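You operate a simulated robot arm through the tools that you are given. There is no shell and no other tool. Be economical: measure what you need, move in short steps, check, and stop when the job is done.

The job below is to be done with a simulated robot arm. You get a single attempt, and the scene is never put back.

JOB
Push the warmer door shut. Close the left drawer. Take the suction lifter and leave it on the shelf under the kit bench. Press the clips call button to switch it on. Take the black bin from the returns shelf and put it on top of the grey cover. Push the orange shelf shut. Put the purple flush block on the shelf under the test box. Put the paint pen from the shelf of the control post on top of the orange spacer block. The order of these instructions is free. What stands upright is to be set down upright.

Only the result counts: the job must be done as asked and must still hold three seconds after the hand-in. Knocking over, shifting, dropping, spilling or breaking anything else fails it. Lids that push on must go on centred and level and be pressed home; caps that screw on are set level and turned clockwise until they are tight.

ROBOT AND FRAMES
A 7-joint arm with a two-finger parallel gripper on a trunk, on a base that drives. Base frame: it is fixed to the floor where the robot stands at the start and does not move with it; the origin is under the middle of the robot, x ahead of it, y to its left, z up. Readings come in m, degrees, newtons and seconds.
With the tool pointing down near the work surface it reaches from about 0.1 to 0.62 m from the robot's upright axis, wherever it stands. Its first joint turns from -115.0 to 115.0 degrees. Places, roughly: warmer door [0.8, 0.1, 0.9]; left drawer [0.7, -0.6, 0.7]; shelf under the kit bench [-0.4, 2, 0.3]; clips call button [0.4, -1.5, 1.1]; orange shelf [-1.3, -0.8, 0.7]; shelf under the test box [-12, 2.5, 0.2]; suction lifter [0.5, -1.5, 0.5]; black bin [0.5, -1.75, 0.5]; grey cover [-2.25, -0.75, 0.5]; purple flush block [-12, 2.75, 0.75]; paint pen [-10.75, 4.75, 1]; orange spacer block [-11, 5, 1]. Payload 3.91 kg.
The tool frame sits at the grasp point between the pads (the TCP): z along the fingers, y along the line on which they close. The tips reach 0.03 m beyond it. Largest opening 0.11 m; finger width 0.02, thickness 0.01; the body of the gripper, 0.048 by 0.112 m, starts 0.055 m behind the TCP.
Orientation is that of the tool frame in the base frame, as [roll, pitch, yaw] about the fixed x, y, z axes, in that order (R = Rz(yaw) Ry(pitch) Rx(roll)). With the fingers straight down and closing along the base's y, the tool's x points along the base's -x, its y along +y and its z along -z.

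CONTROLS
- The arm moves only by the tool drive_tool. Its argument "moves" is a list of rows, each a list of 7 numbers: the turn, a rotation vector about the tool's x, y, z in units of 8 degrees (1.0 is 8 degrees), then the shift along the tool's x, y, z in units of 40 mm (1.0 is 40 mm), then the gripper command, from -1 (shut) to 1 (fully open), values between in proportion. In form: [[rx, ry, rz, tx, ty, tz, claw], ...]. A call has 1 to 8 rows; each row shifts and turns the commanded pose from where the row before left it, along the tool's axes as they then stand. A call with a number of a shift or a turn outside -1 to 1 is refused whole. Rows are played at 5 a second. More than 0.05 m and 8.6 degrees between two rows, or a gripper value outside its range, and nothing of the call is played. Where a pose cannot be reached the arm comes as near as it can. A force on the tool above 40 N (or 10 N above the force at the start of the call, whichever is more), or a blocked arm, ends the call early, and 0.2 s more pass. Each finger travels about 0.108 m/s and halts on what it meets, pressing with about 37 N; the grip force reading is that of the motor and also rises with nothing between the fingers. The clock runs only during rows and for 0.2 s after the last one: add rows that do not move to give the fingers time. The reply holds the time, the measured pose of the TCP, the force on the tool along the base axes, the opening and the grip force, in the units named above and with some noise, and new pictures: "views" is both (left out), scene, wrist or none.
- Cameras (640 x 400 px; columns grow to the right, rows downward): "scene" is now at [0.0144, 0.1224, 1.6378]; the picture's right is [-0.37, -0.93, 0.00], its down [-0.67, 0.27, -0.69] and it looks along [0.64, -0.26, -0.72] (base axes); focal length 258 px, centre (320, 200). "wrist" rides on the gripper at [0.072, 0.017, -0.103] in the tool frame; the picture's right is [-0.23, 0.97, 0.00], its down [-0.76, -0.18, -0.62] and it looks along [-0.61, -0.14, 0.78] (tool axes); focal length 222 px, centre (320, 200). There is no depth. A picture from a camera that has moved, and an enlarged one, comes with that camera's place and axes in the base frame and with its lens.
- move_column(by): slides the trunk up (or, below 0, down) by that many m; the arm and the scene camera ride with it, the base frame stays. It gives what a move gives, with no picture.
- base_move(legs): drives the robot by 1 to 6 legs, each [ahead, turn to the left] in m and degrees, along the robot's own axes; the way and the turn of a leg run together, so that a leg with both is an arc; at most 1.5 m and 180 degrees a leg. The arm and the cameras ride along, it lands a little off, and it stops where it bumps. It gives what a move gives, and a new picture of the scene camera.
- aim_head(pan, tilt): turns the head with the scene camera to pan (to the left, within 155 degrees either way) and tilt (down, from -29 to 69), counted from straight ahead of the robot. It gives what a move gives, and a new picture of the scene camera.
- close_up(camera, box): a new picture of the part [left, top, right, bottom] of that camera's present view, enlarged. No time passes.
- close_job(): hands the job in; it is judged then, once.

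Work in short steps. Places have to be worked out from the pictures, the camera data and where the tool is seen: move nearer, look again, correct. Check each grasp and each placing, and mend what went wrong. You have 186 turns and 260 pictures in all, those below and enlarged ones among them. Open the gripper and draw the arm clear of the work before you hand the job in, unless the task says otherwise; then end with one line.

The tools are called after "Request:" as name(argument=value, ...) on one line, values as JSON. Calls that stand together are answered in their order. drive_tool: Moves the arm, as the interface text tells. Its arguments: {"type":"object","properties":{"moves":{"type":"array"},"views":{"type":"string","enum":["both","scene","wrist","none"]}},"required":["moves"]} The other tools are called the same way: move_column (by) slides the trunk up or down; base_move (legs) drives the base; aim_head (pan, tilt) turns the head that bears the scene camera; close_up (camera, box) takes an enlarged picture of a part of a camera's view; close_job () hands the job in.

At the start:

```text
t: 0.0
tcp_pos: [0.3842, -0.2815, 1.1422]
tcp_rot: [180.0, -0.1, -180.0]
contact_force: [-0.1, -0.7, -0.5]
gripper_width: 0.1098
grasp_force: 0.0
trunk travel left (down, up): [-0.75, 0.24]
robot x, y, heading: [-0.0042, -0.0022, 0.0]
head pan, tilt: [-21.9, 46.3]
```

scene: 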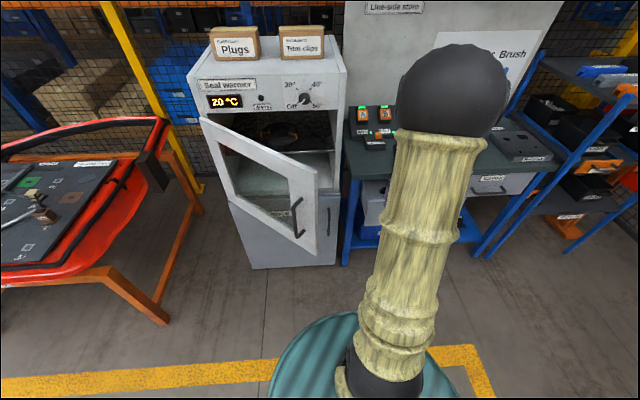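
wrist: 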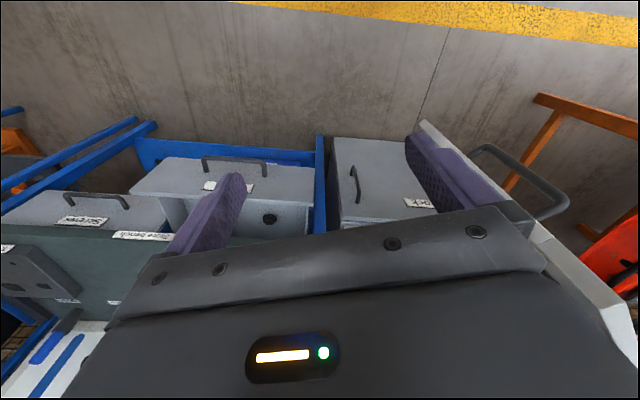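

The warmer with its half-open door is ahead on the left; the workbench with drawers is to its right. I look around with the head to learn the layout.

Request:
aim_head(pan=0, tilt=30)

Request:
aim_head(pan=-65, tilt=30)

Request:
aim_head(pan=-150, tilt=30)

Request:
aim_head(pan=100, tilt=30)

```text
t: 0.8
tcp_pos: [0.3848, -0.2813, 1.1423]
tcp_rot: [-179.9, 0.0, 179.9]
contact_force: [-0.2, -0.5, 0.6]
gripper_width: 0.1099
grasp_force: 0.1
trunk travel left (down, up): [-0.75, 0.24]
robot x, y, heading: [-0.0024, -0.0005, -0.2]
head pan, tilt: [0.0, 30.0]
camera scene: at [0.0304, 0.1522, 1.6622], right [0.0, -1.0, 0.0], down [-0.5, 0.0, -0.87], along [0.87, 0.0, -0.5], focal length 258 px, centre (320, 200)
```

scene: 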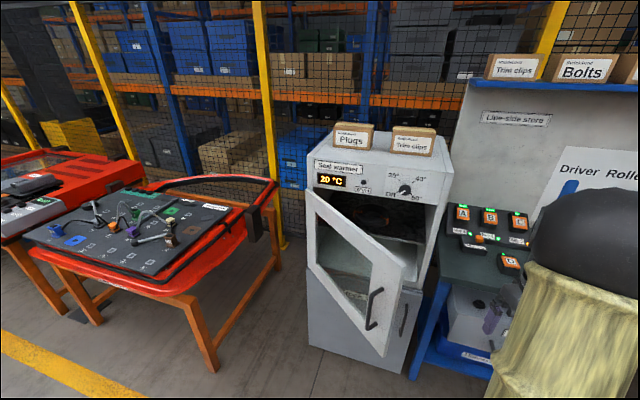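

```text
t: 2.2
tcp_pos: [0.3838, -0.2805, 1.143]
tcp_rot: [-179.9, 0.0, 179.9]
contact_force: [0.2, 0.0, -0.1]
gripper_width: 0.1098
grasp_force: 0.1
trunk travel left (down, up): [-0.75, 0.24]
robot x, y, heading: [-0.0011, 0.0017, -0.0]
head pan, tilt: [-65.0, 30.0]
camera scene: at [-0.0217, 0.0703, 1.6623], right [-0.91, -0.42, 0.0], down [-0.21, 0.45, -0.87], along [0.37, -0.78, -0.5], focal length 258 px, centre (320, 200)
```

scene: 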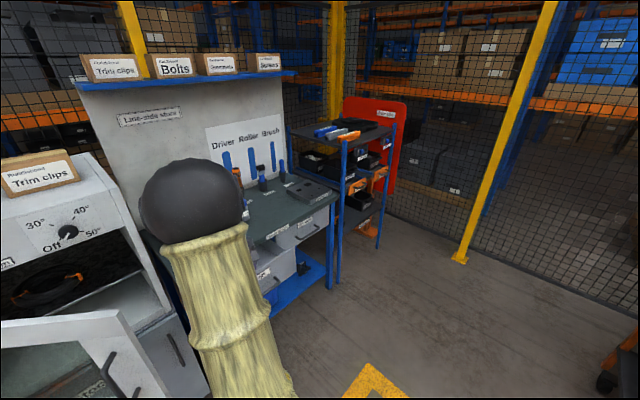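

```text
t: 3.8
tcp_pos: [0.3846, -0.281, 1.1425]
tcp_rot: [180.0, 0.0, -180.0]
contact_force: [0.3, 0.3, 0.2]
gripper_width: 0.1097
grasp_force: 0.1
trunk travel left (down, up): [-0.75, 0.24]
robot x, y, heading: [0.0005, 0.0036, 0.1]
head pan, tilt: [-150.0, 30.0]
camera scene: at [-0.1384, 0.107, 1.6623], right [-0.5, 0.87, 0.0], down [0.43, 0.25, -0.87], along [-0.75, -0.43, -0.5], focal length 258 px, centre (320, 200)
```

scene: 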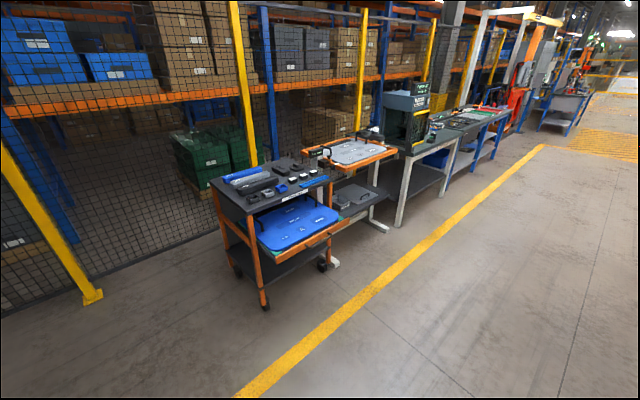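

```text
t: 7.3
tcp_pos: [0.3838, -0.2817, 1.1427]
tcp_rot: [-180.0, -0.1, 180.0]
contact_force: [-0.1, 0.2, -0.4]
gripper_width: 0.1104
grasp_force: 0.2
trunk travel left (down, up): [-0.75, 0.24]
robot x, y, heading: [0.0007, 0.001, -0.1]
head pan, tilt: [100.0, 30.0]
camera scene: at [-0.0757, 0.2414, 1.6623], right [0.98, 0.17, 0.0], down [0.09, -0.49, -0.87], along [-0.15, 0.85, -0.5], focal length 258 px, centre (320, 200)
```

scene: 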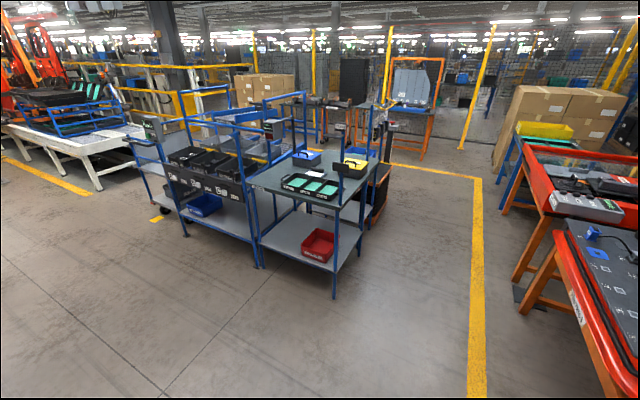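

I need the warmer geometry: look at it head-on with more tilt.

Request:
aim_head(pan=5, tilt=48)

```text
t: 9.0
tcp_pos: [0.3846, -0.2815, 1.1424]
tcp_rot: [-180.0, -0.1, -179.9]
contact_force: [-0.1, -0.7, 0.5]
gripper_width: 0.1099
grasp_force: 0.0
trunk travel left (down, up): [-0.75, 0.24]
robot x, y, heading: [0.0003, -0.0012, 0.0]
head pan, tilt: [5.0, 48.0]
camera scene: at [0.0184, 0.1592, 1.6355], right [0.09, -1.0, 0.0], down [-0.74, -0.07, -0.67], along [0.67, 0.06, -0.74], focal length 258 px, centre (320, 200)
```

scene: 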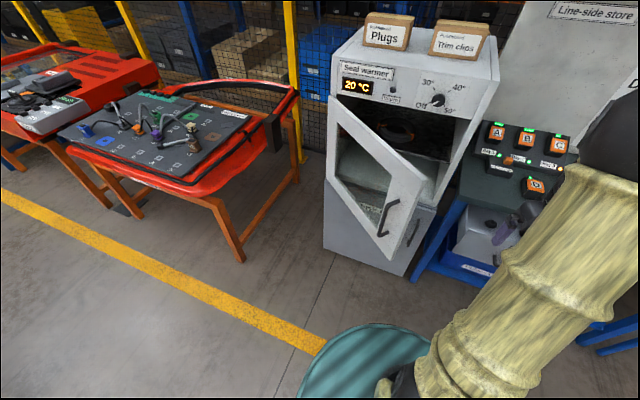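

The warmer is turned a bit; door hinge at about (1.02, 0.20), free edge about (0.57, -0.08), z 0.68–1.14, about 44° open. I swing the tool horizontal (pointing ahead) and to the left, fingers shut.

Request:
drive_tool(moves=[[0, -1, 0, 0, 1, 0, -1], [0, -1, 0, 0, 1, 0, -1], [0, -1, 0, 0, 1, 0, -1], [0, -1, 0, 0, 1, 0, -1], [0, -1, 0, 0, 1, 0, -1], [0, -1, 0, 0, 1, 0, -1], [0, -1, 0, 0, 1, 0, -1], [0, -1, 0, 0, 1, 0, -1]], views="none")

Request:
drive_tool(moves=[[0, -1, 0, 0, 1, 0, -1], [0, -1, 0, 0, 0.5, 0, -1], [0, -1, 0, 0, 0, 0, -1], [0, -0.25, 0, 1, 0, 0, -1], [0, 0, 0, 1, 0, 0, -1]], views="both")

```text
t: 10.8
tcp_pos: [0.4823, -0.093, 1.2007]
tcp_rot: [176.5, 62.0, 168.0]
contact_force: [0.4, -0.9, 0.2]
gripper_width: 0.0
grasp_force: 37.3
out of reach, approached as far as the arm can: row 5, 6, 7, 8
trunk travel left (down, up): [-0.75, 0.24]
robot x, y, heading: [0.0053, 0.0027, -0.1]
head pan, tilt: [5.0, 48.0]
```

```text
t: 12.0
tcp_pos: [0.5395, 0.0385, 1.2141]
tcp_rot: [178.7, 86.7, 178.0]
contact_force: [0.5, 0.9, -0.7]
gripper_width: 0.0
grasp_force: 37.3
out of reach, approached as far as the arm can: row 1, 2, 3, 4, 5
trunk travel left (down, up): [-0.75, 0.24]
robot x, y, heading: [0.0003, 0.0021, 0.0]
head pan, tilt: [5.0, 48.0]
camera scene: at [0.0191, 0.1631, 1.6349], right [0.09, -1.0, 0.0], down [-0.74, -0.07, -0.67], along [0.67, 0.06, -0.74], focal length 258 px, centre (320, 200)
camera wrist: at [0.4313, 0.0561, 1.1462], right [0.03, 0.97, 0.23], down [-0.58, -0.17, 0.8], along [0.81, -0.15, 0.56], focal length 222 px, centre (320, 200)
```

scene: 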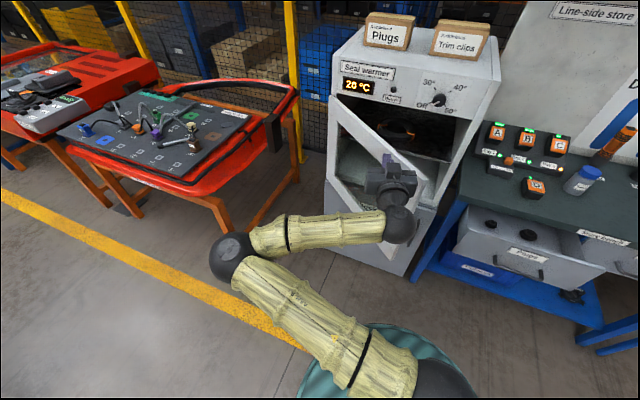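
wrist: 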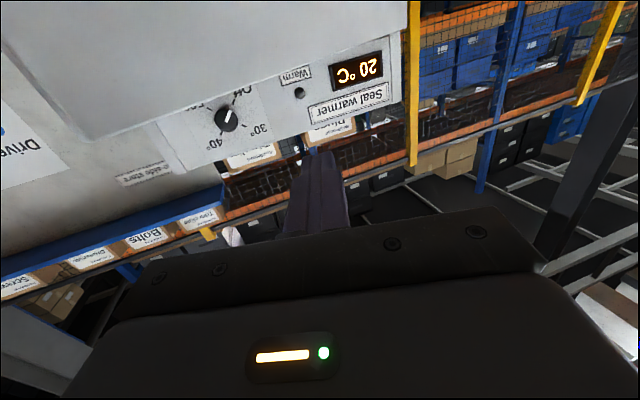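

The tool is horizontal at z 1.21. I lower the trunk by 0.12 so the tips face the door's top rail, and shift a little to the right.

Request:
move_column(by=-0.12)

Request:
drive_tool(moves=[[0, 0, 0, 0, -0.75, 0, -1], [0, 0, 0, 0, -0.75, 0, -1]], views="both")

```text
t: 13.5
tcp_pos: [0.5382, 0.0338, 1.0921]
tcp_rot: [177.7, 86.8, 176.8]
contact_force: [-0.7, 0.1, 0.5]
gripper_width: 0.0
grasp_force: 36.8
trunk travel left (down, up): [-0.63, 0.36]
robot x, y, heading: [-0.0022, -0.0021, 0.1]
head pan, tilt: [5.0, 48.0]
```

```text
t: 14.1
tcp_pos: [0.5413, -0.0251, 1.0922]
tcp_rot: [179.2, 86.6, 178.4]
contact_force: [0.4, -0.2, 0.0]
gripper_width: 0.0002
grasp_force: 37.1
trunk travel left (down, up): [-0.63, 0.36]
robot x, y, heading: [0.0025, -0.0033, 0.2]
head pan, tilt: [5.0, 48.0]
camera scene: at [0.0199, 0.1608, 1.5152], right [0.09, -1.0, 0.0], down [-0.74, -0.07, -0.67], along [0.67, 0.06, -0.74], focal length 258 px, centre (320, 200)
camera wrist: at [0.4331, -0.007, 1.0264], right [0.03, 0.97, 0.23], down [-0.58, -0.17, 0.8], along [0.82, -0.15, 0.56], focal length 222 px, centre (320, 200)
```

scene: 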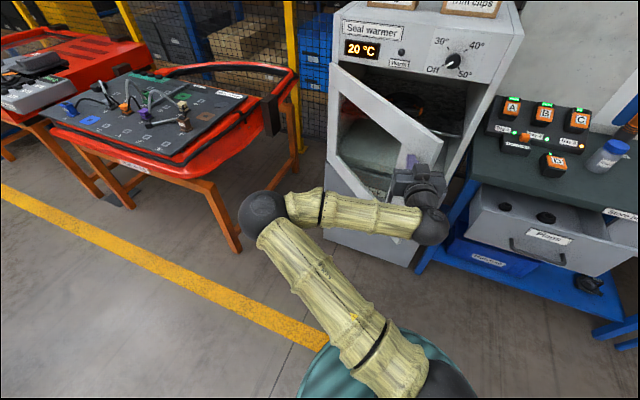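
wrist: 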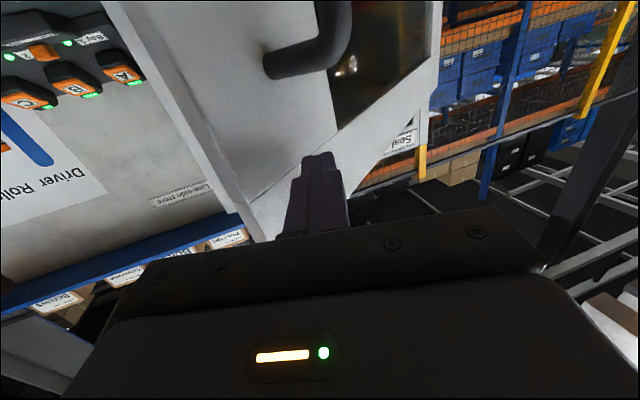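

The tips face the door's free-edge stile, above the handle. I drive the base ahead to push the door.

Request:
base_move(legs=[[0.25, 0]])

```text
t: 15.9
tcp_pos: [0.788, -0.0282, 1.0931]
tcp_rot: [177.7, 86.7, 176.6]
contact_force: [-0.1, -0.6, -0.2]
gripper_width: 0.0
grasp_force: 37.0
trunk travel left (down, up): [-0.63, 0.36]
robot x, y, heading: [0.2459, 0.0001, -0.3]
head pan, tilt: [5.0, 48.0]
camera scene: at [0.2676, 0.1588, 1.5154], right [0.08, -1.0, 0.0], down [-0.74, -0.06, -0.67], along [0.67, 0.06, -0.74], focal length 258 px, centre (320, 200)
```

scene: 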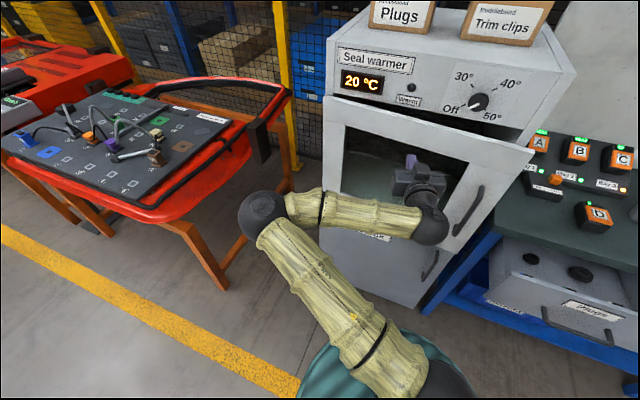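

The door swings with the push. I continue with small drives.

Request:
base_move(legs=[[0.08, 0]])

Request:
drive_tool(moves=[[0, 0, 0, 0, 0, 0.5, -1], [0, 0, 0, 0, 0, 0.5, -1]], views="scene")

```text
t: 17.0
tcp_pos: [0.8692, -0.0301, 1.0925]
tcp_rot: [177.8, 86.5, 176.7]
contact_force: [0.2, 0.0, 1.0]
gripper_width: 0.0
grasp_force: 37.6
trunk travel left (down, up): [-0.63, 0.36]
robot x, y, heading: [0.3318, 0.0011, -0.3]
head pan, tilt: [5.0, 48.0]
camera scene: at [0.3489, 0.1585, 1.5154], right [0.08, -1.0, 0.0], down [-0.74, -0.06, -0.67], along [0.67, 0.06, -0.74], focal length 258 px, centre (320, 200)
```

scene: 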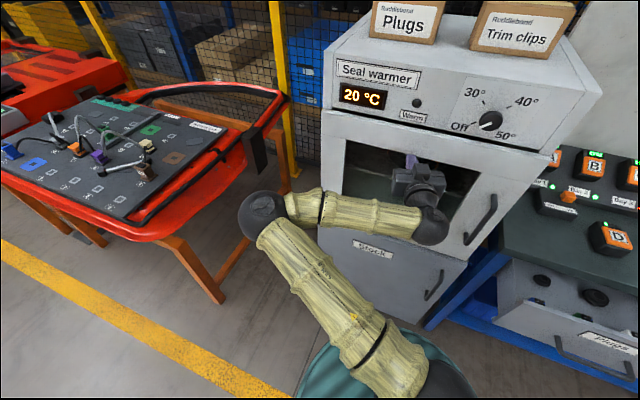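

```text
t: 17.8
tcp_pos: [0.8731, -0.0293, 1.0929]
tcp_rot: [176.8, 86.3, 175.5]
contact_force: [-18.8, 5.6, 1.3]
gripper_width: 0.0005
grasp_force: 36.8
out of reach, approached as far as the arm can: row 1, 2
trunk travel left (down, up): [-0.63, 0.36]
robot x, y, heading: [0.329, -0.0013, -0.3]
head pan, tilt: [5.0, 48.0]
stopped in row 2: the force on the tool passed its limit (the readings are from after the stop); the commanded pose is now the measured one
camera scene: at [0.3434, 0.1594, 1.5157], right [0.08, -1.0, 0.0], down [-0.74, -0.06, -0.67], along [0.67, 0.06, -0.74], focal length 258 px, centre (320, 200)
```

scene: 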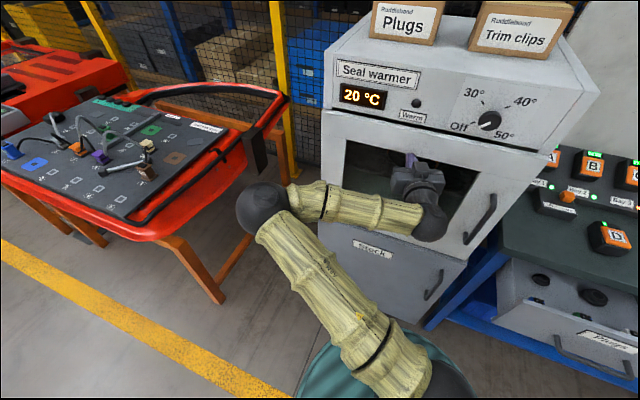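

The force stop suggests the door met its frame. I back off and check it enlarged.

Request:
base_move(legs=[[-0.2, 0]])

Request:
close_up(camera="scene", box=[310, 50, 530, 310])

```text
t: 19.4
tcp_pos: [0.6721, -0.0294, 1.0895]
tcp_rot: [177.0, 86.1, 175.7]
contact_force: [-0.5, -0.1, 0.0]
gripper_width: 0.0001
grasp_force: 37.0
trunk travel left (down, up): [-0.63, 0.36]
robot x, y, heading: [0.1257, -0.0011, -0.3]
head pan, tilt: [5.0, 48.0]
camera scene: at [0.1441, 0.1594, 1.5155], right [0.08, -1.0, 0.0], down [-0.74, -0.06, -0.67], along [0.67, 0.05, -0.74], focal length 258 px, centre (320, 200)
```

scene: 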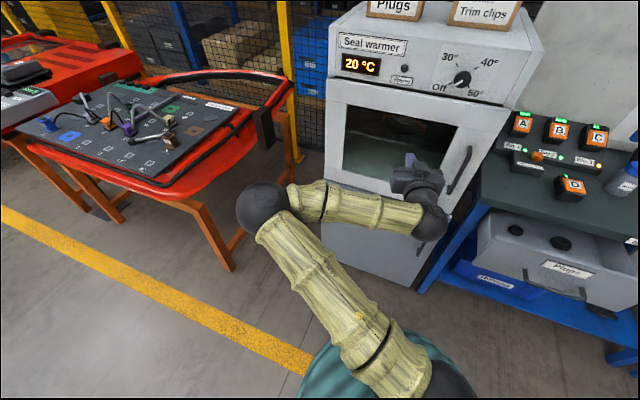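

```text
1.54 times, centred on (420, 180) of scene
camera zoom: at [0.1441, 0.1594, 1.5155], right [0.08, -1.0, 0.0], down [-0.74, -0.06, -0.67], along [0.67, 0.05, -0.74], focal length 397 px, centre (166, 231)
```

zoom: 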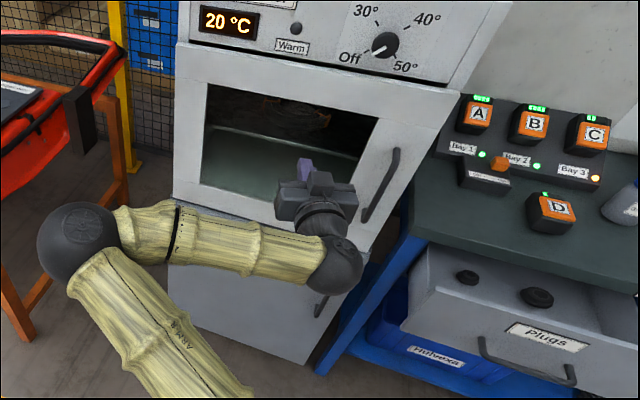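

The door looks shut flush. Now look at the bench to the right, with the open drawer.

Request:
aim_head(pan=-45, tilt=40)

```text
t: 20.6
tcp_pos: [0.6745, -0.0291, 1.0917]
tcp_rot: [177.0, 86.1, 175.7]
contact_force: [-1.1, 0.3, 0.0]
gripper_width: 0.0001
grasp_force: 37.0
trunk travel left (down, up): [-0.63, 0.36]
robot x, y, heading: [0.1248, -0.0006, -0.3]
head pan, tilt: [-45.0, 40.0]
camera scene: at [0.1261, 0.0926, 1.5269], right [-0.71, -0.7, 0.0], down [-0.45, 0.46, -0.77], along [0.54, -0.54, -0.64], focal length 258 px, centre (320, 200)
```

scene: 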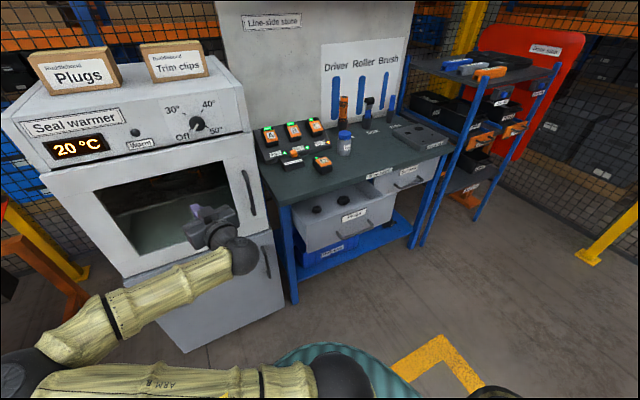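

I enlarge the bench and drawer, and the door's free edge.

Request:
close_up(camera="scene", box=[230, 100, 470, 310])

Request:
close_up(camera="scene", box=[390, 40, 580, 250])

```text
1.90 times, centred on (350, 205) of scene
camera zoom: at [0.1261, 0.0926, 1.5269], right [-0.71, -0.7, 0.0], down [-0.45, 0.46, -0.77], along [0.54, -0.54, -0.64], focal length 492 px, centre (263, 190)
```

zoom: 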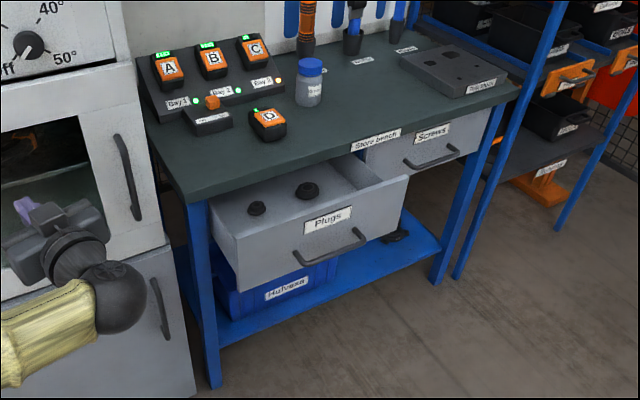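

```text
1.90 times, centred on (485, 145) of scene
camera zoom: at [0.1261, 0.0926, 1.5269], right [-0.71, -0.7, 0.0], down [-0.45, 0.46, -0.77], along [0.54, -0.54, -0.64], focal length 492 px, centre (6, 305)
```

zoom: 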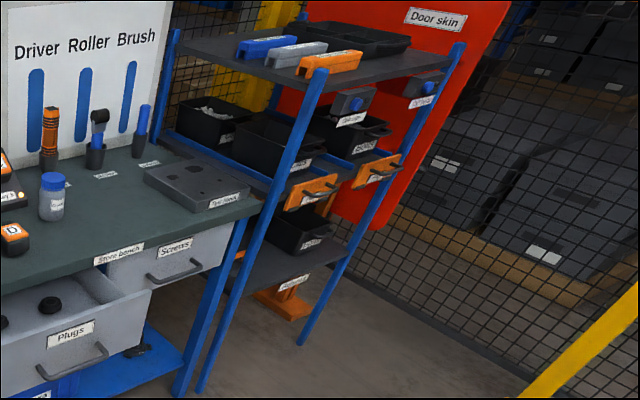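

The "Plugs" drawer stands open about 0.12 m; the bench faces (-0.96, 0.27) like the warmer. I drive to stand square in front of the drawer, clear of it.

Request:
base_move(legs=[[-0.1, 0], [0, -95], [0.38, 0], [0, 80]])

```text
t: 31.2
tcp_pos: [0.4943, -0.5794, 1.0907]
tcp_rot: [177.0, 86.2, 158.2]
contact_force: [0.3, -0.1, -0.2]
gripper_width: 0.0003
grasp_force: 36.8
trunk travel left (down, up): [-0.63, 0.36]
robot x, y, heading: [-0.0196, -0.3842, -17.6]
head pan, tilt: [-45.0, 40.0]
camera scene: at [0.0095, -0.2993, 1.5269], right [-0.89, -0.46, 0.0], down [-0.29, 0.57, -0.77], along [0.35, -0.68, -0.64], focal length 258 px, centre (320, 200)
```

scene: 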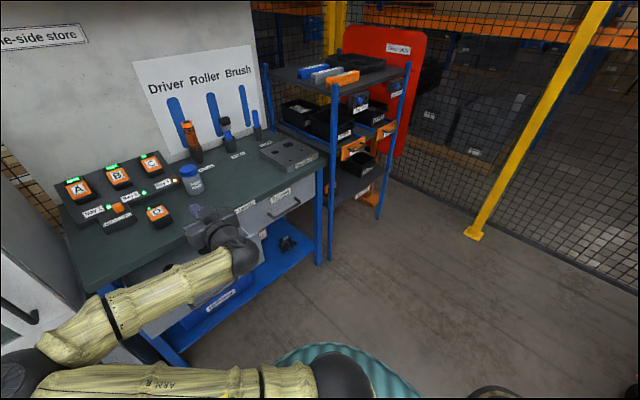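

In position, heading -17.6°. I lower the trunk so the tool comes to z≈0.72.

Request:
aim_head(pan=0, tilt=55)

Request:
move_column(by=-0.37)

Request:
drive_tool(moves=[[0, 0, 0, 0, 0, 0, -1]], views="both")

```text
t: 32.3
tcp_pos: [0.4952, -0.5805, 1.091]
tcp_rot: [177.0, 86.1, 158.4]
contact_force: [0.3, 0.4, -0.3]
gripper_width: 0.0
grasp_force: 36.9
trunk travel left (down, up): [-0.63, 0.36]
robot x, y, heading: [-0.019, -0.389, -17.6]
head pan, tilt: [0.0, 55.0]
camera scene: at [0.0392, -0.2457, 1.5063], right [-0.3, -0.95, 0.0], down [-0.78, 0.25, -0.57], along [0.55, -0.17, -0.82], focal length 258 px, centre (320, 200)
```

scene: 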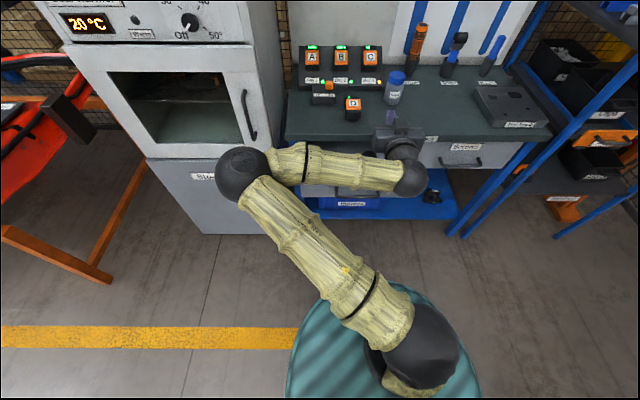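

```text
t: 35.7
tcp_pos: [0.4956, -0.581, 0.7334]
tcp_rot: [177.6, 87.7, 159.0]
contact_force: [1.0, 1.4, 10.1]
gripper_width: 0.0
grasp_force: 37.3
trunk travel left (down, up): [-0.263, 0.727]
robot x, y, heading: [-0.0184, -0.3889, -17.8]
head pan, tilt: [0.0, 55.0]
stopped: the force on the tool passed its limit (the readings are from after the stop); the commanded pose is now the measured one
```

```text
t: 36.1
tcp_pos: [0.4937, -0.5804, 0.7327]
tcp_rot: [177.7, 87.6, 159.0]
contact_force: [0.5, -0.2, 15.4]
gripper_width: 0.0001
grasp_force: 37.1
trunk travel left (down, up): [-0.263, 0.727]
robot x, y, heading: [-0.0209, -0.3848, -17.6]
head pan, tilt: [0.0, 55.0]
camera scene: at [0.0381, -0.2452, 1.1389], right [-0.3, -0.95, 0.0], down [-0.78, 0.25, -0.57], along [0.55, -0.17, -0.82], focal length 258 px, centre (320, 200)
camera wrist: at [0.3995, -0.5298, 0.6647], right [0.32, 0.92, 0.23], down [-0.62, 0.02, 0.79], along [0.72, -0.39, 0.57], focal length 222 px, centre (320, 200)
```

scene: 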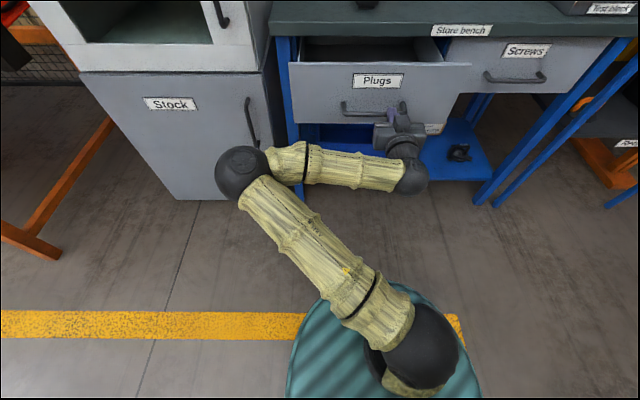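
wrist: 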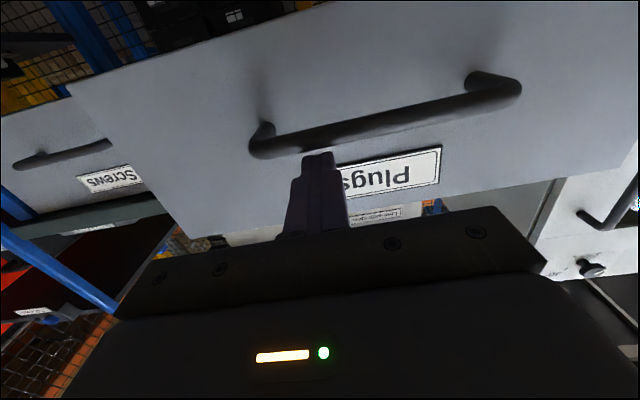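

The tip came down onto the drawer handle (15 N upward). I raise slightly and then drive forward to push the drawer face.

Request:
move_column(by=0.02)

Request:
base_move(legs=[[0.16, 0]])

```text
t: 36.8
tcp_pos: [0.4955, -0.5819, 0.7513]
tcp_rot: [177.6, 87.3, 158.8]
contact_force: [-0.3, 0.6, -0.1]
gripper_width: 0.0
grasp_force: 37.0
trunk travel left (down, up): [-0.283, 0.707]
robot x, y, heading: [-0.0214, -0.3876, -17.4]
head pan, tilt: [0.0, 55.0]
```

```text
t: 38.2
tcp_pos: [0.6472, -0.6272, 0.7511]
tcp_rot: [177.6, 87.4, 159.0]
contact_force: [-0.9, -0.4, 0.0]
gripper_width: 0.0
grasp_force: 36.5
trunk travel left (down, up): [-0.283, 0.707]
robot x, y, heading: [0.1347, -0.4363, -17.6]
head pan, tilt: [0.0, 55.0]
camera scene: at [0.1901, -0.2936, 1.1588], right [-0.3, -0.95, 0.0], down [-0.78, 0.25, -0.57], along [0.55, -0.17, -0.82], focal length 258 px, centre (320, 200)
```

scene: 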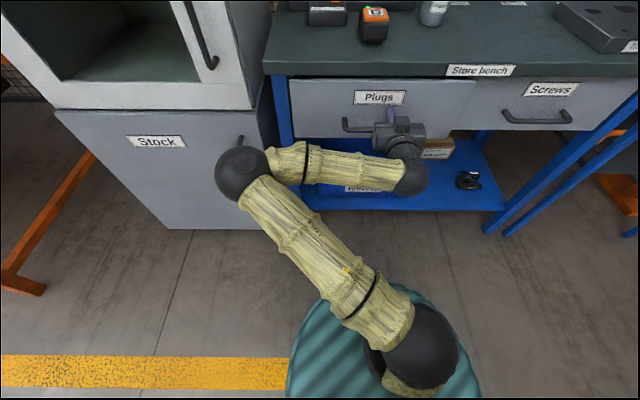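

Nearly flush; I nudge farther with short base steps.

Request:
base_move(legs=[[0.03, 0]])

Request:
close_up(camera="scene", box=[250, 40, 640, 220])

```text
t: 39.1
tcp_pos: [0.6764, -0.6359, 0.751]
tcp_rot: [177.5, 87.4, 159.0]
contact_force: [0.4, 0.2, -0.2]
gripper_width: 0.0001
grasp_force: 37.6
trunk travel left (down, up): [-0.283, 0.707]
robot x, y, heading: [0.1596, -0.443, -17.7]
head pan, tilt: [0.0, 55.0]
camera scene: at [0.219, -0.3028, 1.1588], right [-0.3, -0.95, 0.0], down [-0.78, 0.25, -0.57], along [0.55, -0.17, -0.82], focal length 258 px, centre (320, 200)
```

scene: 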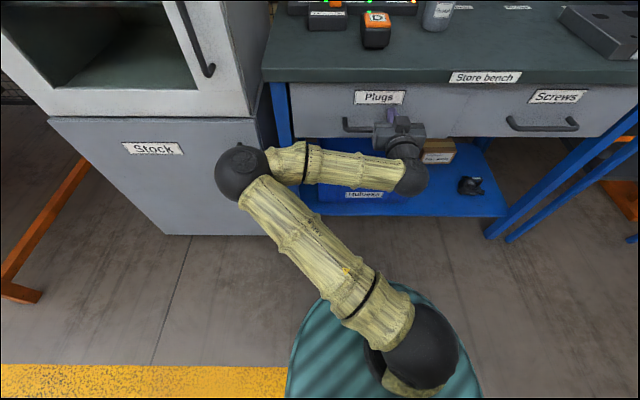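

```text
1.64 times, centred on (445, 130) of scene
camera zoom: at [0.219, -0.3028, 1.1588], right [-0.3, -0.95, 0.0], down [-0.78, 0.25, -0.57], along [0.55, -0.17, -0.82], focal length 423 px, centre (115, 315)
```

zoom: 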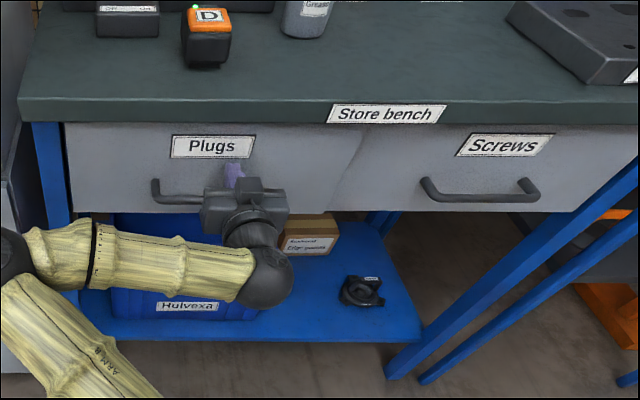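

Looks almost flush with "Screws". I push with the arm until it meets resistance.

Request:
base_move(legs=[[0.03, 0]])

Request:
close_up(camera="scene", box=[250, 40, 640, 220])

```text
t: 39.9
tcp_pos: [0.6922, -0.642, 0.752]
tcp_rot: [175.9, 87.6, 157.2]
contact_force: [-5.7, 4.0, 2.2]
gripper_width: 0.0001
grasp_force: 36.8
trunk travel left (down, up): [-0.283, 0.707]
robot x, y, heading: [0.1806, -0.452, -17.4]
head pan, tilt: [0.0, 55.0]
stopped in leg 1: the force on the tool passed its limit (the readings are from after the stop); the commanded pose is now the measured one
camera scene: at [0.237, -0.3082, 1.1588], right [-0.3, -0.95, 0.0], down [-0.78, 0.25, -0.57], along [0.55, -0.17, -0.82], focal length 258 px, centre (320, 200)
```

scene: 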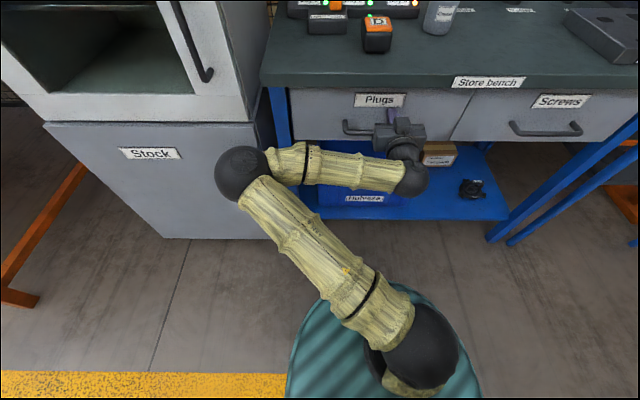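

```text
1.64 times, centred on (445, 130) of scene
camera zoom: at [0.237, -0.3082, 1.1588], right [-0.3, -0.95, 0.0], down [-0.78, 0.25, -0.57], along [0.55, -0.17, -0.82], focal length 423 px, centre (115, 315)
```

zoom: 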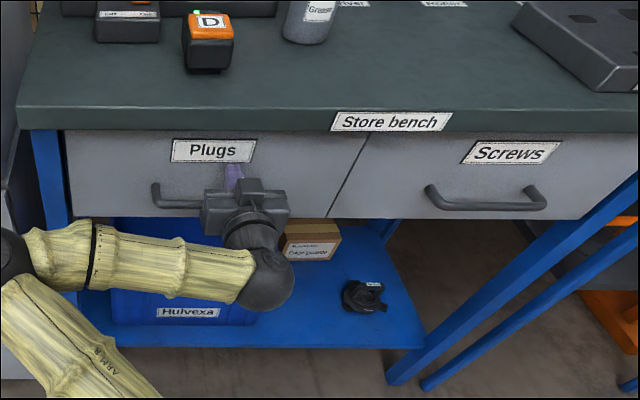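

Drawer is closed flush. I back off, raise the trunk, and look at the warmer door edge and then the rack.

Request:
base_move(legs=[[-0.35, 0]])

Request:
move_column(by=0.3)

Request:
base_move(legs=[[0, -45], [0.65, 0]])

Request:
aim_head(pan=12, tilt=40)

```text
t: 42.1
tcp_pos: [0.3683, -0.5415, 0.7511]
tcp_rot: [176.3, 87.5, 157.4]
contact_force: [0.4, 0.1, 0.0]
gripper_width: 0.0001
grasp_force: 37.1
trunk travel left (down, up): [-0.283, 0.707]
robot x, y, heading: [-0.1425, -0.3515, -17.7]
head pan, tilt: [0.0, 55.0]
camera scene: at [-0.0849, -0.2059, 1.1588], right [-0.31, -0.95, 0.0], down [-0.78, 0.25, -0.57], along [0.55, -0.18, -0.82], focal length 258 px, centre (320, 200)
```

scene: 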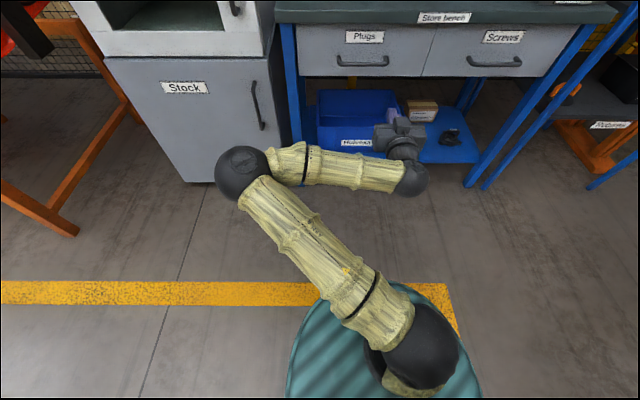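

```text
t: 45.1
tcp_pos: [0.3689, -0.54, 1.0505]
tcp_rot: [176.2, 87.4, 157.4]
contact_force: [-0.5, -0.7, 0.3]
gripper_width: 0.0
grasp_force: 37.2
trunk travel left (down, up): [-0.583, 0.407]
robot x, y, heading: [-0.1451, -0.3492, -17.7]
head pan, tilt: [0.0, 55.0]
```

```text
t: 50.9
tcp_pos: [0.3766, -1.4338, 1.0513]
tcp_rot: [176.2, 87.4, 112.1]
contact_force: [0.2, 0.1, -0.6]
gripper_width: 0.0004
grasp_force: 36.6
trunk travel left (down, up): [-0.583, 0.407]
robot x, y, heading: [0.1546, -0.9339, -63.1]
head pan, tilt: [0.0, 55.0]
camera scene: at [0.2967, -0.8772, 1.4588], right [-0.89, -0.45, 0.0], down [-0.37, 0.73, -0.57], along [0.26, -0.51, -0.82], focal length 258 px, centre (320, 200)
```

scene: 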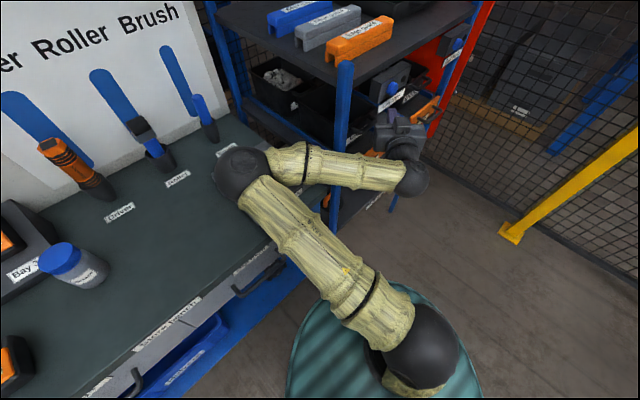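

```text
t: 51.6
tcp_pos: [0.3768, -1.4345, 1.0506]
tcp_rot: [176.1, 87.3, 111.9]
contact_force: [0.4, 0.0, 0.3]
gripper_width: 0.0001
grasp_force: 37.5
trunk travel left (down, up): [-0.583, 0.407]
robot x, y, heading: [0.1545, -0.9291, -63.2]
head pan, tilt: [12.0, 40.0]
camera scene: at [0.3173, -0.8789, 1.4795], right [-0.78, -0.63, 0.0], down [-0.4, 0.5, -0.77], along [0.48, -0.6, -0.64], focal length 258 px, centre (320, 200)
```

scene: 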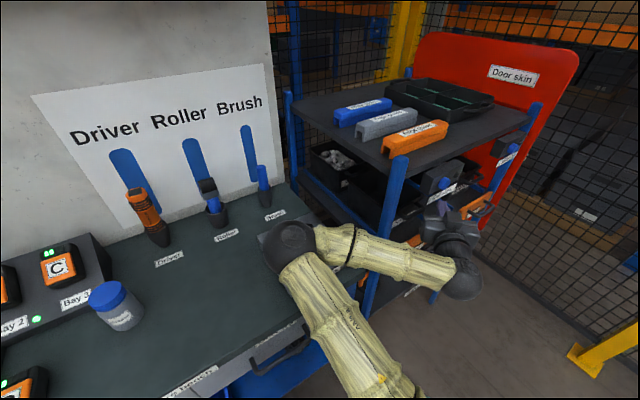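

I'm too close to the rack. I back off and go round to stand farther off, square in front of the rack.

Request:
base_move(legs=[[-0.35, 0], [0, -55.5], [0.83, 0], [0, 103]])

Request:
aim_head(pan=0, tilt=30)

```text
t: 64.7
tcp_pos: [0.1335, -1.5117, 1.0493]
tcp_rot: [-173.0, 87.2, 171.0]
contact_force: [0.5, 0.2, -2.4]
gripper_width: 0.0
grasp_force: 37.1
trunk travel left (down, up): [-0.583, 0.407]
robot x, y, heading: [-0.3858, -1.3456, -14.7]
head pan, tilt: [12.0, 40.0]
camera scene: at [-0.3202, -1.1857, 1.4791], right [-0.05, -1.0, 0.0], down [-0.64, 0.03, -0.77], along [0.76, -0.04, -0.64], focal length 258 px, centre (320, 200)
```

scene: 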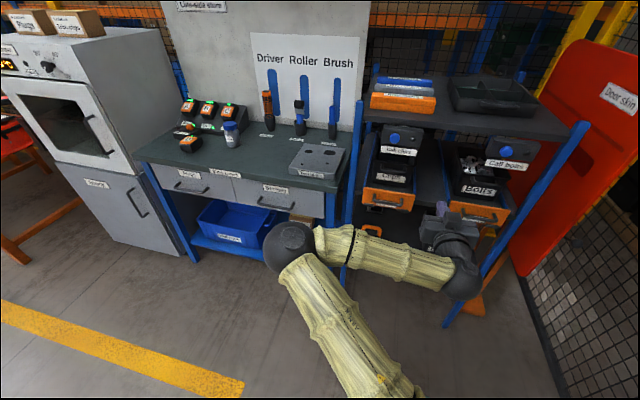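

```text
t: 65.4
tcp_pos: [0.1334, -1.513, 1.049]
tcp_rot: [-174.2, 87.2, 169.7]
contact_force: [-0.4, -0.4, 0.7]
gripper_width: 0.0001
grasp_force: 37.0
trunk travel left (down, up): [-0.583, 0.407]
robot x, y, heading: [-0.3863, -1.3466, -14.8]
head pan, tilt: [0.0, 30.0]
camera scene: at [-0.319, -1.2058, 1.4948], right [-0.26, -0.97, 0.0], down [-0.48, 0.13, -0.87], along [0.84, -0.22, -0.5], focal length 258 px, centre (320, 200)
```

scene: 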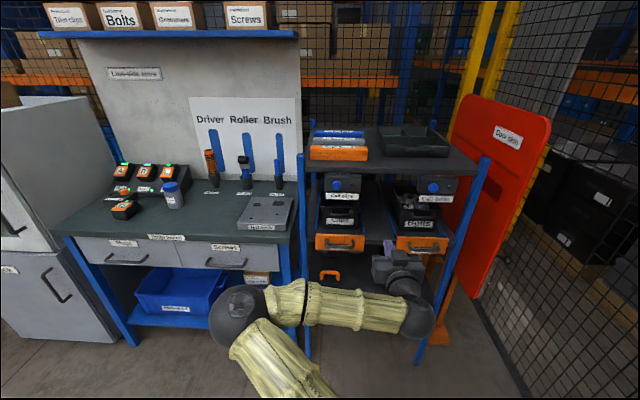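

The rack shows two call boxes; I enlarge to read labels and see what's on the lower shelf.

Request:
close_up(camera="scene", box=[290, 110, 500, 300])

Request:
close_up(camera="scene", box=[0, 90, 120, 260])

```text
2.11 times, centred on (395, 205) of scene
camera zoom: at [-0.319, -1.2058, 1.4948], right [-0.26, -0.97, 0.0], down [-0.48, 0.13, -0.87], along [0.84, -0.22, -0.5], focal length 543 px, centre (162, 190)
```

zoom: 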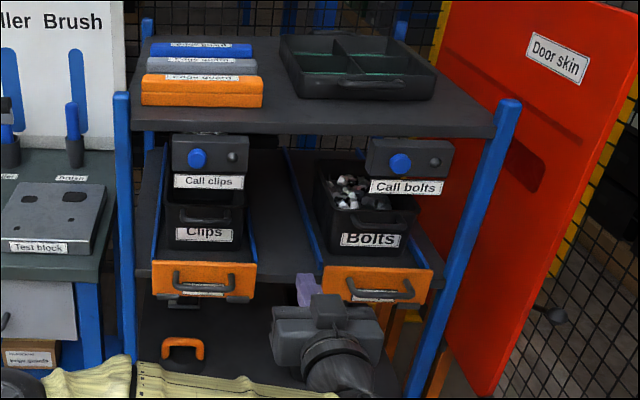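

```text
2.35 times, centred on (60, 175) of scene
camera zoom: at [-0.319, -1.2058, 1.4948], right [-0.26, -0.97, 0.0], down [-0.48, 0.13, -0.87], along [0.84, -0.22, -0.5], focal length 607 px, centre (932, 259)
```

zoom: 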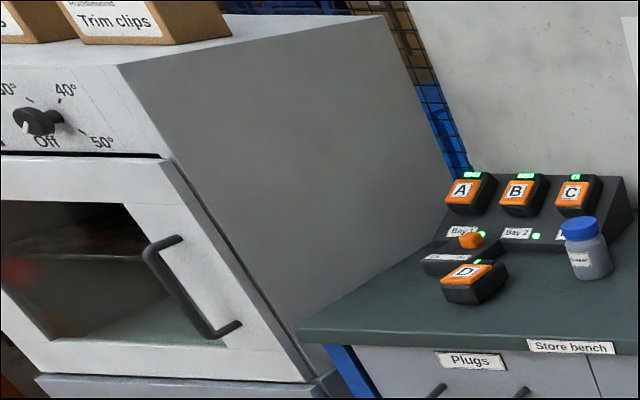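

Left box is "Call clips". Estimated button at about (0.43, -1.46, 1.10). I retract the tool a little and shift it left, then look with the wrist camera.

Request:
drive_tool(moves=[[0, 0, 0, 0, 0, -1, -1], [0, 0, 0, 0, 1, -1, -1], [0, 0, 0, 0, 1, -0.5, -1], [0, 0, 0, 0, 1, 0, -1], [0, 0, 0, 0, 0.25, 0, -1]], views="both")

```text
refused: row 2 steps farther than a row can; nothing moved
```

Request:
drive_tool(moves=[[0, 0, 0, 0, 0, -1, -1], [0, 0, 0, 0, 0, -1, -1], [0, 0, 0, 0, 1, -0.5, -1], [0, 0, 0, 0, 1, 0, -1], [0, 0, 0, 0, 1, 0, -1], [0, 0, 0, 0, 0.25, 0, -1]], views="both")

```text
t: 66.8
tcp_pos: [0.1531, -1.3863, 1.0768]
tcp_rot: [-173.4, 87.1, 170.6]
contact_force: [-0.2, 0.6, -1.1]
gripper_width: 0.0
grasp_force: 37.1
out of reach, approached as far as the arm can: row 1, 2, 3
trunk travel left (down, up): [-0.583, 0.407]
robot x, y, heading: [-0.3869, -1.3443, -14.9]
head pan, tilt: [0.0, 30.0]
camera scene: at [-0.319, -1.2053, 1.4948], right [-0.26, -0.97, 0.0], down [-0.48, 0.13, -0.87], along [0.84, -0.22, -0.5], focal length 258 px, centre (320, 200)
camera wrist: at [0.055, -1.3411, 1.0094], right [0.28, 0.93, 0.22], down [-0.61, -0.01, 0.79], along [0.74, -0.36, 0.57], focal length 222 px, centre (320, 200)
```

scene: 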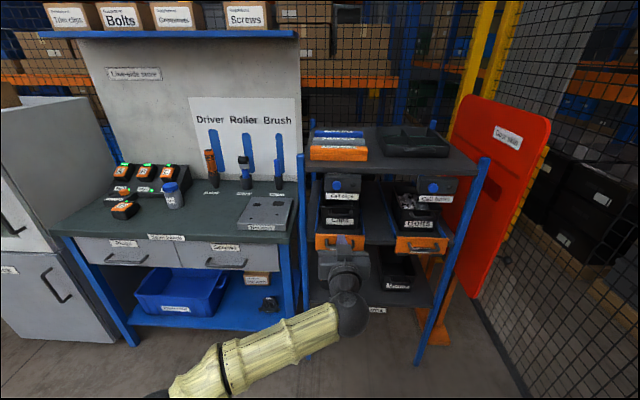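
wrist: 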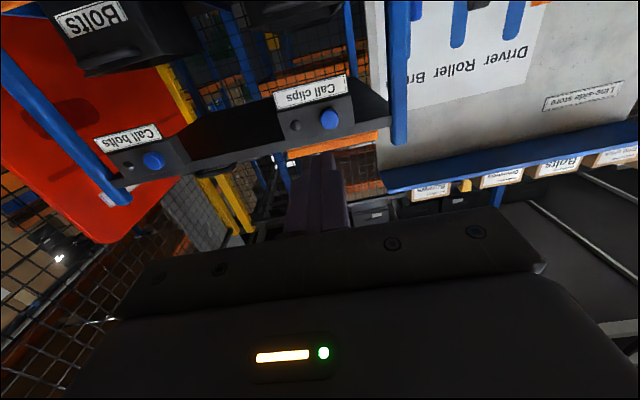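

Triangulating both cameras: button at about (0.402, -1.453, 1.113); the tool axis and heading (-15°) line up. I raise 0.037 and drive up short of it.

Request:
move_column(by=0.037)

Request:
base_move(legs=[[0.17, 0]])

Request:
drive_tool(moves=[[0, 0, 0, 0, 0, 0, -1]], views="wrist")

```text
t: 67.6
tcp_pos: [0.1537, -1.3875, 1.1125]
tcp_rot: [-174.0, 87.2, 170.1]
contact_force: [-0.6, 0.3, -0.6]
gripper_width: 0.0001
grasp_force: 36.8
trunk travel left (down, up): [-0.62, 0.37]
robot x, y, heading: [-0.3877, -1.3438, -15.0]
head pan, tilt: [0.0, 30.0]
```

```text
t: 69.1
tcp_pos: [0.3193, -1.4306, 1.1131]
tcp_rot: [-174.1, 87.2, 170.0]
contact_force: [1.2, -0.5, -0.4]
gripper_width: 0.0
grasp_force: 36.6
trunk travel left (down, up): [-0.62, 0.37]
robot x, y, heading: [-0.2214, -1.3899, -14.9]
head pan, tilt: [0.0, 30.0]
camera scene: at [-0.1521, -1.2499, 1.5318], right [-0.26, -0.97, 0.0], down [-0.48, 0.13, -0.87], along [0.84, -0.22, -0.5], focal length 258 px, centre (320, 200)
```

scene: 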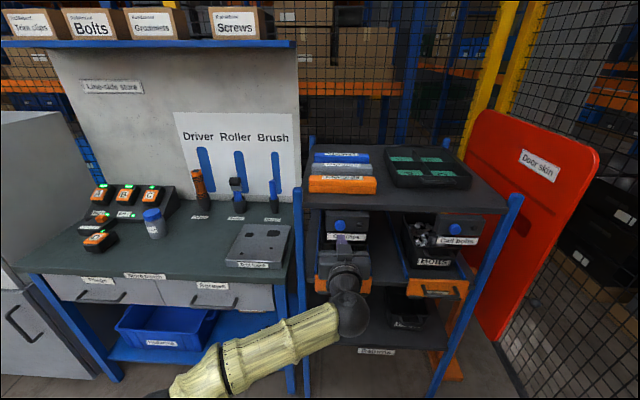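

```text
t: 69.5
tcp_pos: [0.3202, -1.4306, 1.1134]
tcp_rot: [-173.6, 87.1, 170.4]
contact_force: [0.6, 0.7, -0.6]
gripper_width: 0.0001
grasp_force: 37.5
trunk travel left (down, up): [-0.62, 0.37]
robot x, y, heading: [-0.224, -1.3867, -14.6]
head pan, tilt: [0.0, 30.0]
camera wrist: at [0.2212, -1.3851, 1.0463], right [0.28, 0.94, 0.22], down [-0.61, -0.01, 0.79], along [0.74, -0.35, 0.57], focal length 222 px, centre (320, 200)
```

wrist: 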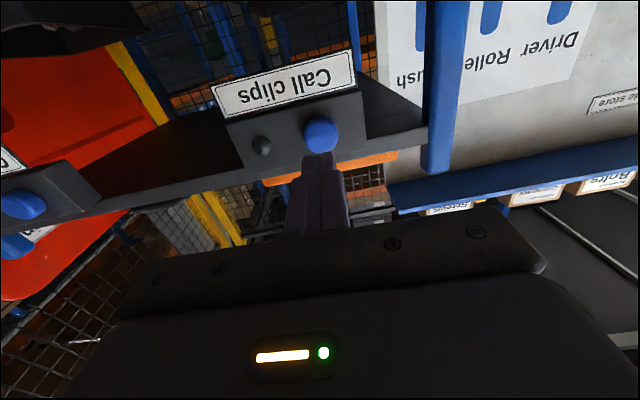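

Aligned; about 5 cm remain. I advance to touch and press.

Request:
base_move(legs=[[0.045, 0]])

Request:
drive_tool(moves=[[0, 0, 0, 0, 0, 0.3, -1], [0, 0, 0, 0, 0, 0.3, -1]], views="wrist")

```text
t: 70.4
tcp_pos: [0.3643, -1.4413, 1.1129]
tcp_rot: [-174.0, 87.3, 170.1]
contact_force: [-0.9, 0.4, -0.8]
gripper_width: 0.0003
grasp_force: 37.0
trunk travel left (down, up): [-0.62, 0.37]
robot x, y, heading: [-0.1776, -1.3981, -14.8]
head pan, tilt: [0.0, 30.0]
camera scene: at [-0.1083, -1.2615, 1.5319], right [-0.26, -0.97, 0.0], down [-0.48, 0.13, -0.87], along [0.84, -0.22, -0.5], focal length 258 px, centre (320, 200)
```

scene: 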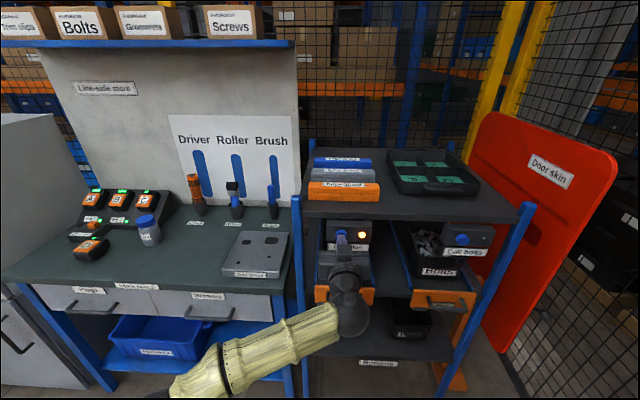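

```text
t: 70.9
tcp_pos: [0.371, -1.4448, 1.1141]
tcp_rot: [-173.5, 87.3, 170.7]
contact_force: [-36.5, 17.0, 0.0]
gripper_width: 0.0
grasp_force: 36.7
trunk travel left (down, up): [-0.62, 0.37]
robot x, y, heading: [-0.1776, -1.4002, -15.0]
head pan, tilt: [0.0, 30.0]
stopped in row 2: the force on the tool passed its limit (the readings are from after the stop); the commanded pose is now the measured one
camera wrist: at [0.2728, -1.3989, 1.0464], right [0.28, 0.94, 0.22], down [-0.61, -0.01, 0.79], along [0.74, -0.35, 0.57], focal length 222 px, centre (320, 200)
```

wrist: 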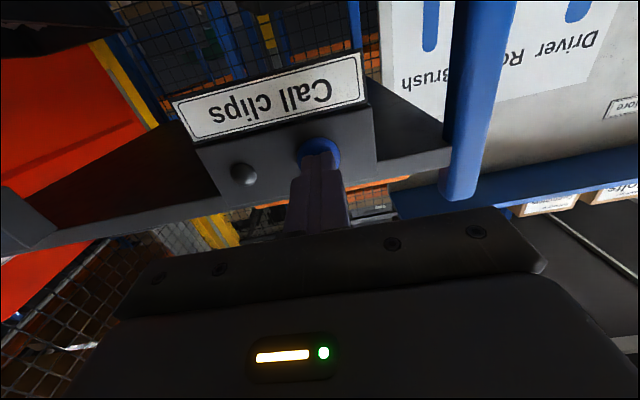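

The lamp was lit after the drive; now it may have toggled. I back off and look.

Request:
base_move(legs=[[-0.06, 0]])

Request:
close_up(camera="scene", box=[290, 140, 530, 300])

```text
t: 71.9
tcp_pos: [0.319, -1.4302, 1.1115]
tcp_rot: [-175.1, 86.9, 168.8]
contact_force: [0.2, -0.1, -0.2]
gripper_width: 0.0003
grasp_force: 37.0
trunk travel left (down, up): [-0.62, 0.37]
robot x, y, heading: [-0.2363, -1.3818, -14.8]
head pan, tilt: [0.0, 30.0]
camera scene: at [-0.1673, -1.246, 1.5319], right [-0.26, -0.97, 0.0], down [-0.48, 0.13, -0.87], along [0.84, -0.22, -0.5], focal length 258 px, centre (320, 200)
```

scene: 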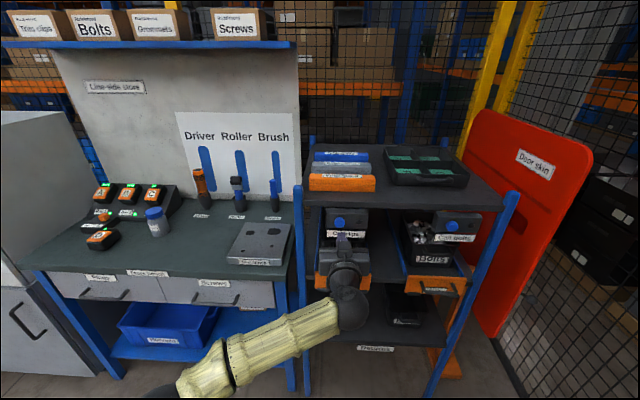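

```text
2.50 times, centred on (410, 220) of scene
camera zoom: at [-0.1673, -1.246, 1.5319], right [-0.26, -0.97, 0.0], down [-0.48, 0.13, -0.87], along [0.84, -0.22, -0.5], focal length 645 px, centre (95, 150)
```

zoom: 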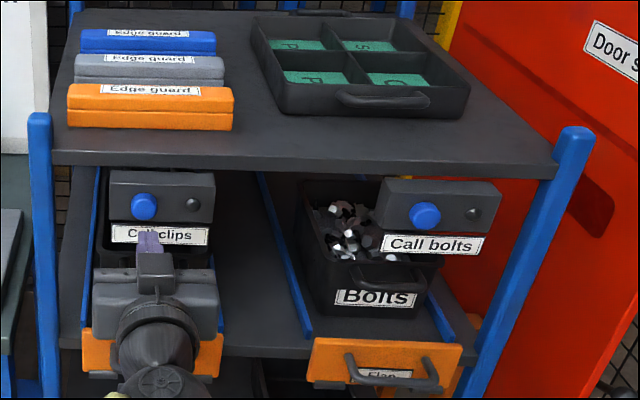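

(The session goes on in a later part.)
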